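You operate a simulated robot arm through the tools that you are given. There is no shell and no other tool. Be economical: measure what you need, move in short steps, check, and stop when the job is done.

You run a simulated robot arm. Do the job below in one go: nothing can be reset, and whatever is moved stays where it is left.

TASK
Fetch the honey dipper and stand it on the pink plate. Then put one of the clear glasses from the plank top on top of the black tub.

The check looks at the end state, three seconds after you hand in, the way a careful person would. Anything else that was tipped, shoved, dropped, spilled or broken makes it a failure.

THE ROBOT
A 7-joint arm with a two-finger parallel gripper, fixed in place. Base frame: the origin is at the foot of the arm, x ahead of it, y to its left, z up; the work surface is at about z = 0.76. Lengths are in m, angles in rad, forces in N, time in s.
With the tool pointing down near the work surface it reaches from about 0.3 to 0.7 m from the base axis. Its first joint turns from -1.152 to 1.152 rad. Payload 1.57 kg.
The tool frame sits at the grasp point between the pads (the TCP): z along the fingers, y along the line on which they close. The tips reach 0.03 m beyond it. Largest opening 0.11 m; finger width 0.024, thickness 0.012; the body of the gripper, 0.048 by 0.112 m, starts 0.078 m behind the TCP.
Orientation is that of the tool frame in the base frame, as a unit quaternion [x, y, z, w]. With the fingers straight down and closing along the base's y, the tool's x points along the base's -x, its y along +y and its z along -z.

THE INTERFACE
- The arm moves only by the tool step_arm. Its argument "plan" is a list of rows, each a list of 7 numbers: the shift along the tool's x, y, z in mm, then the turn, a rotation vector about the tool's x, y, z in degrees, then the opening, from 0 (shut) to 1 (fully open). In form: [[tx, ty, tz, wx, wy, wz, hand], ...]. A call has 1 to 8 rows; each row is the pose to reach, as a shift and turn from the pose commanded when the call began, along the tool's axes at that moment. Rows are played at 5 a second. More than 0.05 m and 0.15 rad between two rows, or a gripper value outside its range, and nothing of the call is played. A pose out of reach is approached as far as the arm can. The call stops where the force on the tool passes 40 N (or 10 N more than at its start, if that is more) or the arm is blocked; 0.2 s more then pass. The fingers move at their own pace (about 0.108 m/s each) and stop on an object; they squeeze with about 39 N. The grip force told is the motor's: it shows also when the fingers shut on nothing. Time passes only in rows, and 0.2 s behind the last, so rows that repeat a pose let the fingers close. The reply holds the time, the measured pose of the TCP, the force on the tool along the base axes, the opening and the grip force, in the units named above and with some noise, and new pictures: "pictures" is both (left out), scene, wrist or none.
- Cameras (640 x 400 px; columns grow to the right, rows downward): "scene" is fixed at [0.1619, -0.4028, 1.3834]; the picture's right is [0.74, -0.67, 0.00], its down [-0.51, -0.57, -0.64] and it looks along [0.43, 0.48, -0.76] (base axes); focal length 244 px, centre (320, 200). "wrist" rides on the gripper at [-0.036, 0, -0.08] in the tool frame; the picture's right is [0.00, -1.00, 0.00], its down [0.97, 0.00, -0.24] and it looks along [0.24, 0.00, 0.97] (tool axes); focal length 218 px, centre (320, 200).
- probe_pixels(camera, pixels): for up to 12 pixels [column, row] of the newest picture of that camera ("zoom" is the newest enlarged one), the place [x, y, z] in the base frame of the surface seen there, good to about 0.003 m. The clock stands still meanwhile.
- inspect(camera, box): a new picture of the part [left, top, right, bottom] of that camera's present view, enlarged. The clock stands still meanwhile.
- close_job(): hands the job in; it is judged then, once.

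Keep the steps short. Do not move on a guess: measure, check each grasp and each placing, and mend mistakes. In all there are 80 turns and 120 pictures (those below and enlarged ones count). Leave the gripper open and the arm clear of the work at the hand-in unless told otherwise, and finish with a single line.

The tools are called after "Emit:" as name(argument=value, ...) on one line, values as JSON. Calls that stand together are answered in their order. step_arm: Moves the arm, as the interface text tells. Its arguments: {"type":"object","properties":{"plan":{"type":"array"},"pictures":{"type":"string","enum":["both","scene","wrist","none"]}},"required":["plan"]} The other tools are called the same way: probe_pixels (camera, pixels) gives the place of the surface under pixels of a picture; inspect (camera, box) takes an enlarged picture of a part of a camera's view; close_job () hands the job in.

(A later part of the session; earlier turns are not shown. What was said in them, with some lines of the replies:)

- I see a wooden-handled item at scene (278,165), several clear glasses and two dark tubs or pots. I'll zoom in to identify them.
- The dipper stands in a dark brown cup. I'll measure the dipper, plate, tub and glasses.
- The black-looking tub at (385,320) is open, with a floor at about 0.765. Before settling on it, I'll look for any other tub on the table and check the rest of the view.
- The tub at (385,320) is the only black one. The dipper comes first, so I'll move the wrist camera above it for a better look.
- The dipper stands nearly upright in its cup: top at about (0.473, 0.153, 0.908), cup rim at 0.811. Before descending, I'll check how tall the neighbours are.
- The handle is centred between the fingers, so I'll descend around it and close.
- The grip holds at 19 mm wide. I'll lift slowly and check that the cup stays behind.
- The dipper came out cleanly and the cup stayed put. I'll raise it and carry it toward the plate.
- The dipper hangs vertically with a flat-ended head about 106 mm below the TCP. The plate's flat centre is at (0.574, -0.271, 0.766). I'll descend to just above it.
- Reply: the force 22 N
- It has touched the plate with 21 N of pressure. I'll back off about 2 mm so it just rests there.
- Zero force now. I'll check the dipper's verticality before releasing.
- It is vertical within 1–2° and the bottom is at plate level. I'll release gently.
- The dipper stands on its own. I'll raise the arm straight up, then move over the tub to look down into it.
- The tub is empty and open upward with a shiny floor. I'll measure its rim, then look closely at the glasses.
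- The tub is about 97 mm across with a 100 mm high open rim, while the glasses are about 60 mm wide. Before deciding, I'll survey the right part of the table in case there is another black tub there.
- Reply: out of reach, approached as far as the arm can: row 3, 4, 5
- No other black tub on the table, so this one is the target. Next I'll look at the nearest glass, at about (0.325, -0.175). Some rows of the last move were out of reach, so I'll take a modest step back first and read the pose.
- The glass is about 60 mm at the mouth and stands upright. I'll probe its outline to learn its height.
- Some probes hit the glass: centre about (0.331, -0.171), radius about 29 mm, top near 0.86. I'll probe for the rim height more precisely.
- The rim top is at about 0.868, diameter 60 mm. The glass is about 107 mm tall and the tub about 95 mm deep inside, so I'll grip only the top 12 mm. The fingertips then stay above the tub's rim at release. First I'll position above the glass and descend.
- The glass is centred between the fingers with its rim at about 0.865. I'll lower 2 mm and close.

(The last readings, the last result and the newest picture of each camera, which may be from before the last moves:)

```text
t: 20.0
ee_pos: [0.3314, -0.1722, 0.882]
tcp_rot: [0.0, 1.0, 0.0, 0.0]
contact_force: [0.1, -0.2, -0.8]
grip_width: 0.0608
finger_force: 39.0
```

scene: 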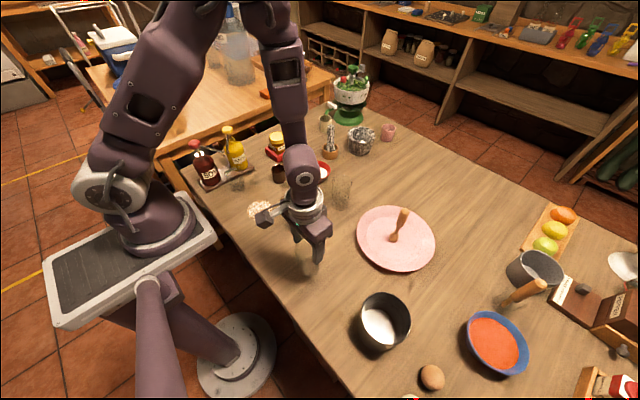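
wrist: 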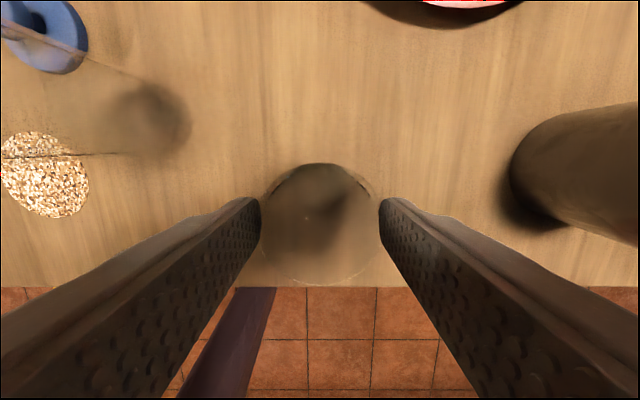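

The glass is gripped at 60.8 mm. I'll lift it.

Emit:
step_arm(plan=[[0, 0, -10, 0, 0, 0, 0.4], [0, 0, -25, 0, 0, 0, 0.4], [0, 0, -50, 0, 0, 0, 0.4], [0, 0, -80, 0, 0, 0, 0.4], [0, 0, -115, 0, 0, 0, 0.4], [0, 0, -145, 0, 0, 0, 0.4], [0, 0, -145, 0, 0, 0, 0.4]], pictures="both")

Emit:
inspect(camera="scene", box=[270, 150, 370, 290])

```text
t: 21.6
ee_pos: [0.3298, -0.1736, 1.0281]
tcp_rot: [0.0, 1.0, 0.0, -0.001]
contact_force: [-1.0, -0.7, -1.0]
grip_width: 0.0608
finger_force: 38.9
```

scene: 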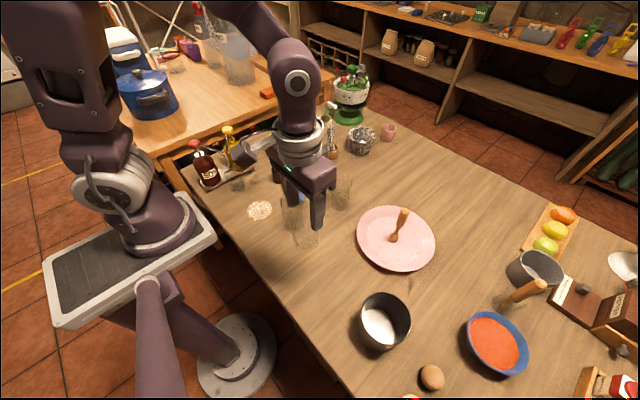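
wrist: 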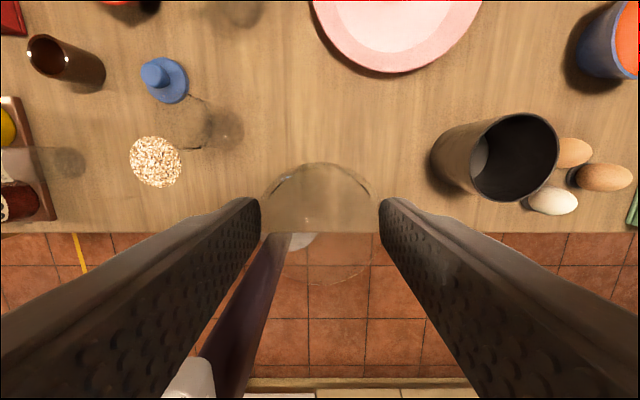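

```text
2.86 times, centred on (320, 220) of scene
```

zoom: 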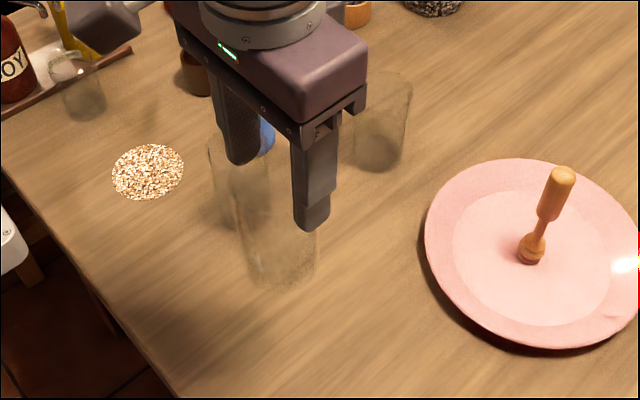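

The glass is held upright. I'll carry it over the tub at about (0.354, -0.391).

Emit:
step_arm(plan=[[-5, -45, 0, 0, 0, 0, 0.4], [-10, -90, 0, 0, 0, 0, 0.4], [-15, -135, 0, 0, 0, 0, 0.4], [-20, -180, 0, 0, 0, 0, 0.4], [-24, -217, 0, 0, 0, 0, 0.4], [-24, -217, 0, 0, 0, 0, 0.4], [-24, -217, 0, 0, 0, 0, 0.4]], pictures="both")

Emit:
inspect(camera="wrist", box=[240, 130, 400, 290])

Emit:
inspect(camera="scene", box=[330, 240, 450, 370])

```text
t: 23.2
ee_pos: [0.3526, -0.3883, 1.0266]
tcp_rot: [0.0, 1.0, -0.001, 0.001]
contact_force: [0.0, -0.1, -1.8]
grip_width: 0.061
finger_force: 38.8
```

scene: 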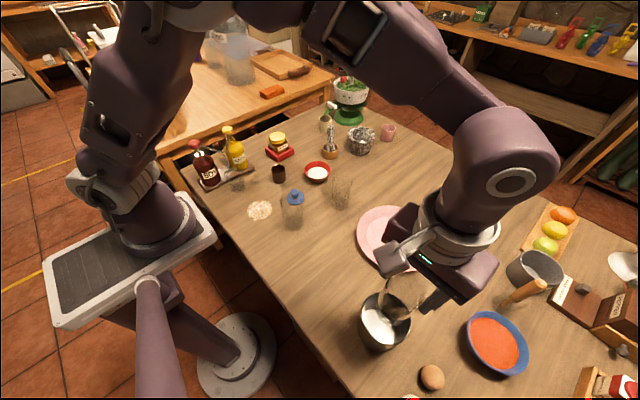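
wrist: 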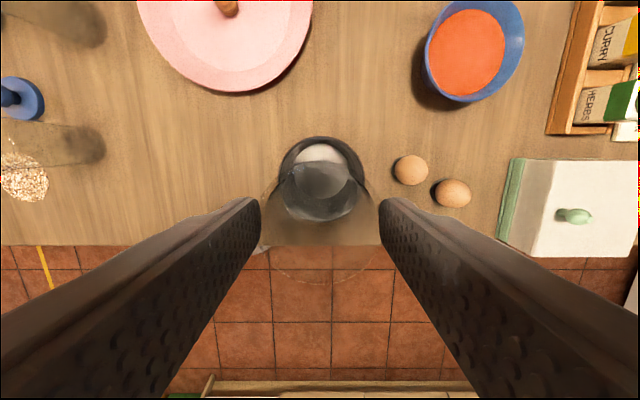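

```text
2.50 times, centred on (320, 210) of wrist
```

zoom: 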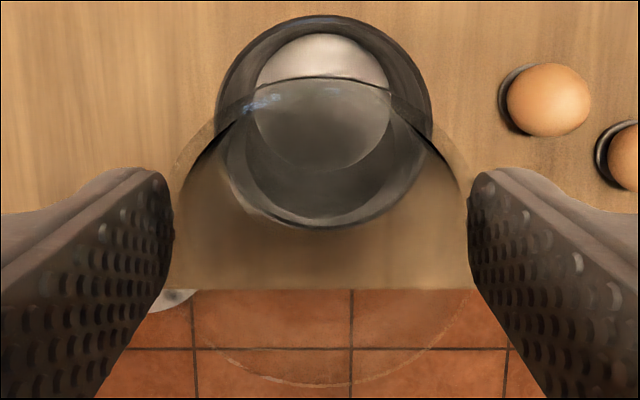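

```text
3.08 times, centred on (390, 305) of scene
```

zoom: 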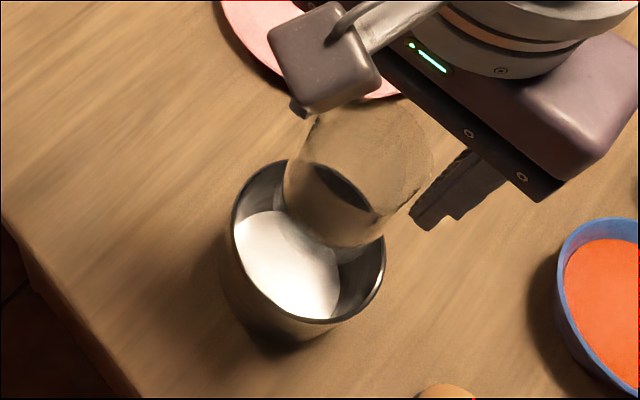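

The glass is centred over the tub within 2 mm. I'll correct that and lower it through rim level (TCP about 0.983), watching the force.

Emit:
step_arm(plan=[[0.5, -1.5, 15, 0, 0, 0, 0.4], [0.5, -1.5, 28, 0, 0, 0, 0.4], [0.5, -1.5, 38, 0, 0, 0, 0.4], [0.5, -1.5, 46, 0, 0, 0, 0.4], [0.5, -1.5, 54, 0, 0, 0, 0.4], [0.5, -1.5, 62, 0, 0, 0, 0.4], [0.5, -1.5, 62, 0, 0, 0, 0.4]], pictures="both")

Emit:
inspect(camera="scene", box=[330, 240, 450, 370])

```text
t: 24.8
ee_pos: [0.3544, -0.391, 0.9637]
tcp_rot: [0.0, 1.0, -0.001, 0.001]
contact_force: [0.9, 1.1, 22.7]
grip_width: 0.0605
finger_force: 39.6
```

scene: 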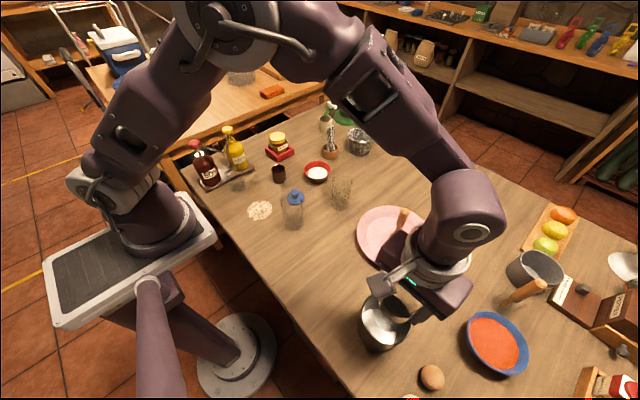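
wrist: 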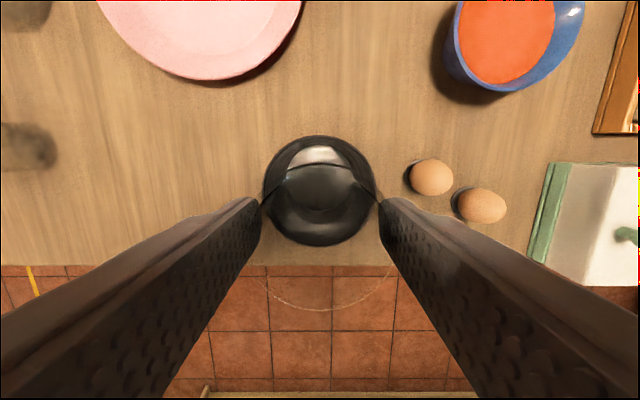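

```text
3.08 times, centred on (390, 305) of scene
```

zoom: 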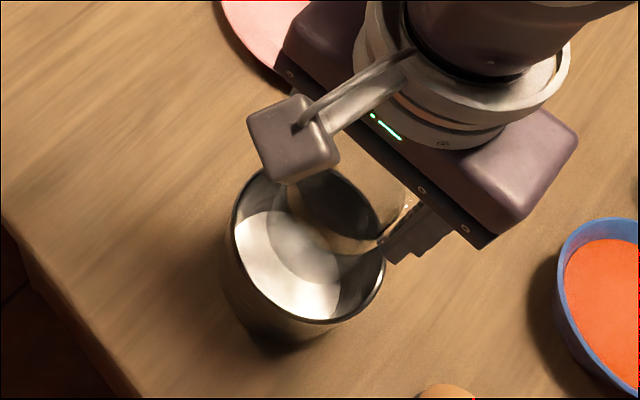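

There is a purely vertical contact of 22 N at about rim height, although the glass is centred. It also slid up about 16 mm in the grip, so something is supporting the glass at the tub's top. I'll look closer before doing more.

Emit:
inspect(camera="wrist", box=[230, 120, 420, 320])

Emit:
inspect(camera="scene", box=[355, 275, 425, 355])

```text
2.00 times, centred on (325, 220) of wrist
```

zoom: 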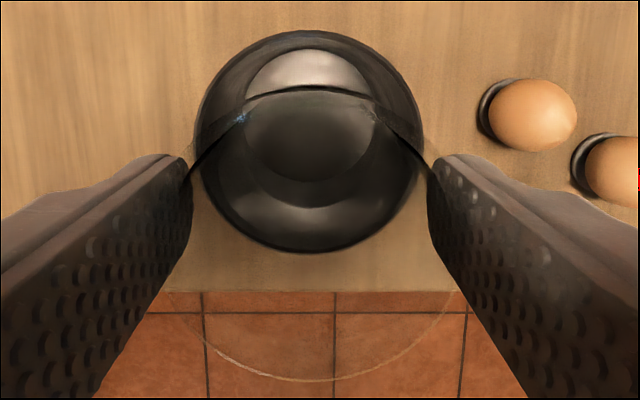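

```text
5.00 times, centred on (390, 315) of scene
```

zoom: 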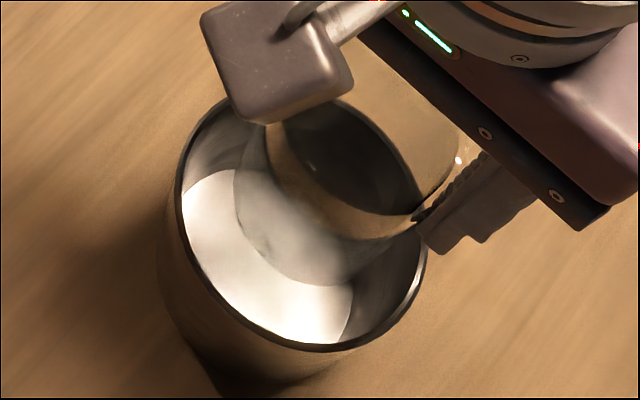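

The rim outline shows the glass slid straight up 16 mm without tilting. Its base is therefore level at about 0.86, resting on the tub's top. I'll unload by about 2 mm and check the force.

Emit:
step_arm(plan=[[0, 0, -1, 0, 0, 0, 0.4], [0, 0, -1.8, 0, 0, 0, 0.4], [0, 0, -1.8, 0, 0, 0, 0.4]], pictures="none")

```text
t: 25.6
ee_pos: [0.3551, -0.39, 0.9659]
tcp_rot: [-0.001, 1.0, 0.001, 0.001]
contact_force: [-0.7, -0.1, -1.3]
grip_width: 0.0606
finger_force: 39.0
```

It is unloaded and hanging a fraction of a millimetre up. I'll lower 0.8 mm and open slowly.

Emit:
step_arm(plan=[[0, 0, 0.8, 0, 0, 0, 0.4], [0, 0, 0.8, 0, 0, 0, 0.4], [0, 0, 0.8, 0, 0, 0, 0.58], [0, 0, 0.8, 0, 0, 0, 0.62], [0, 0, 0.8, 0, 0, 0, 0.66], [0, 0, 0.8, 0, 0, 0, 0.66]], pictures="both")

Emit:
inspect(camera="wrist", box=[230, 120, 420, 320])

Emit:
inspect(camera="scene", box=[355, 275, 425, 355])

```text
t: 27.0
ee_pos: [0.3557, -0.3907, 0.965]
tcp_rot: [0.001, 1.0, 0.0, 0.0]
contact_force: [-0.6, 0.1, -0.3]
grip_width: 0.0727
finger_force: 0.1
```

scene: 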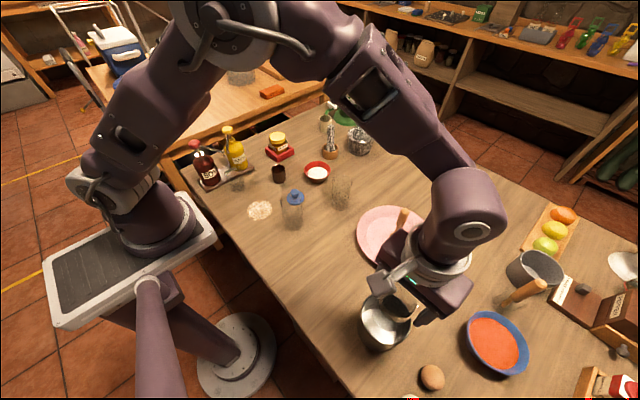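
wrist: 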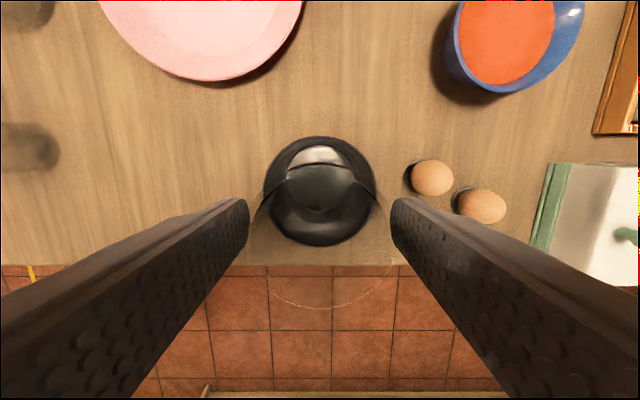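

```text
2.00 times, centred on (325, 220) of wrist
```

zoom: 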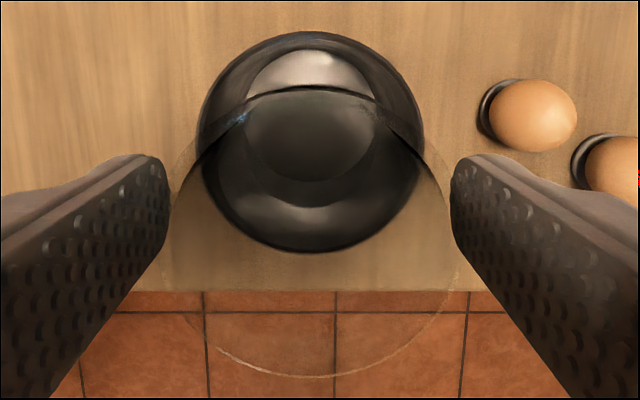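

```text
5.00 times, centred on (390, 315) of scene
```

zoom: 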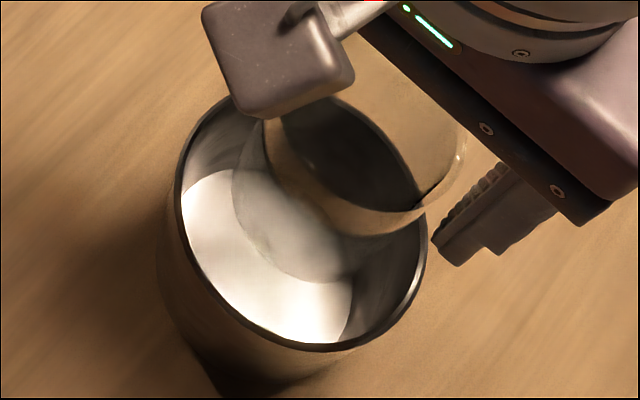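

The glass stays put, upright on top of the tub. I'll open wider, rise straight up and move clear.

Emit:
step_arm(plan=[[0, 0, 0, 0, 0, 0, 0.8], [0, 0, -20, 0, 0, 0, 0.85], [0, 0, -60, 0, 0, 0, 0.85], [0, 0, -105, 0, 0, 0, 0.85], [0, 0, -150, 0, 0, 0, 0.85], [0, 45, -150, 0, 0, 0, 0.85], [0, 90, -150, 0, 0, 0, 1], [0, 135, -150, 0, 0, 0, 1]], pictures="none")

Emit:
step_arm(plan=[[0, 45, 0, 0, 0, 0, 1], [0, 90, 0, 0, 0, 0, 1], [0, 90, 0, 0, 0, 0, 1]], pictures="both")

Emit:
inspect(camera="scene", box=[330, 180, 450, 360])

```text
t: 28.8
ee_pos: [0.3581, -0.2515, 1.1167]
tcp_rot: [0.0, 1.0, -0.001, 0.0]
contact_force: [-0.1, -0.3, 0.2]
grip_width: 0.1102
finger_force: 0.1
```

```text
t: 29.6
ee_pos: [0.3586, -0.1632, 1.1167]
tcp_rot: [0.0, 1.0, 0.0, 0.0]
contact_force: [0.5, 0.2, 0.0]
grip_width: 0.1098
finger_force: 0.1
```

scene: 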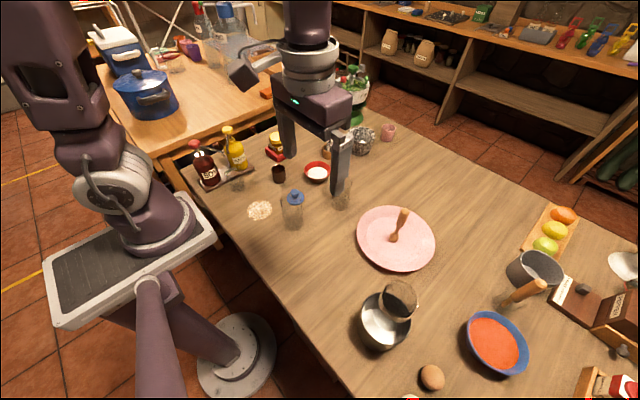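
wrist: 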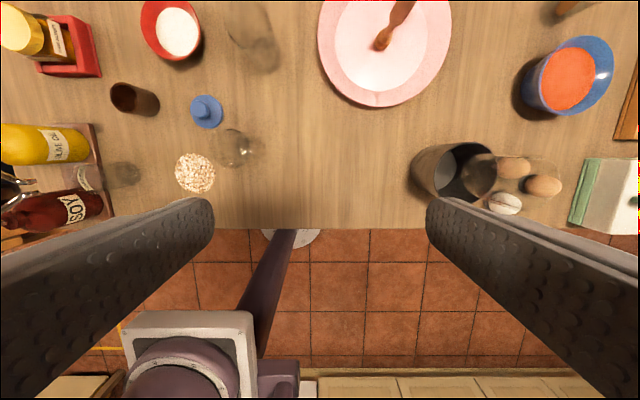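

```text
2.22 times, centred on (390, 270) of scene
```

zoom: 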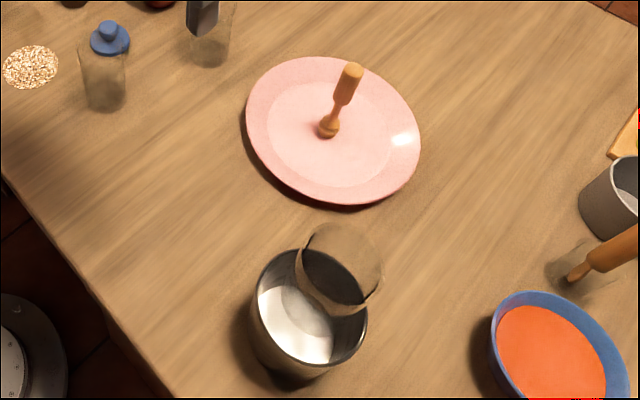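

The dipper stands upright on the plate. The glass is upright on top of the tub and has been steady since release. Nothing else was disturbed, and the arm is clear with the gripper open, so I'm handing in.

Emit:
close_job()

```text
The job is handed in.
```

The honey dipper is standing on the pink plate, and a clear glass is upright on top of the black tub; the tub looks open, but the glass rests at rim height instead of dropping inside.
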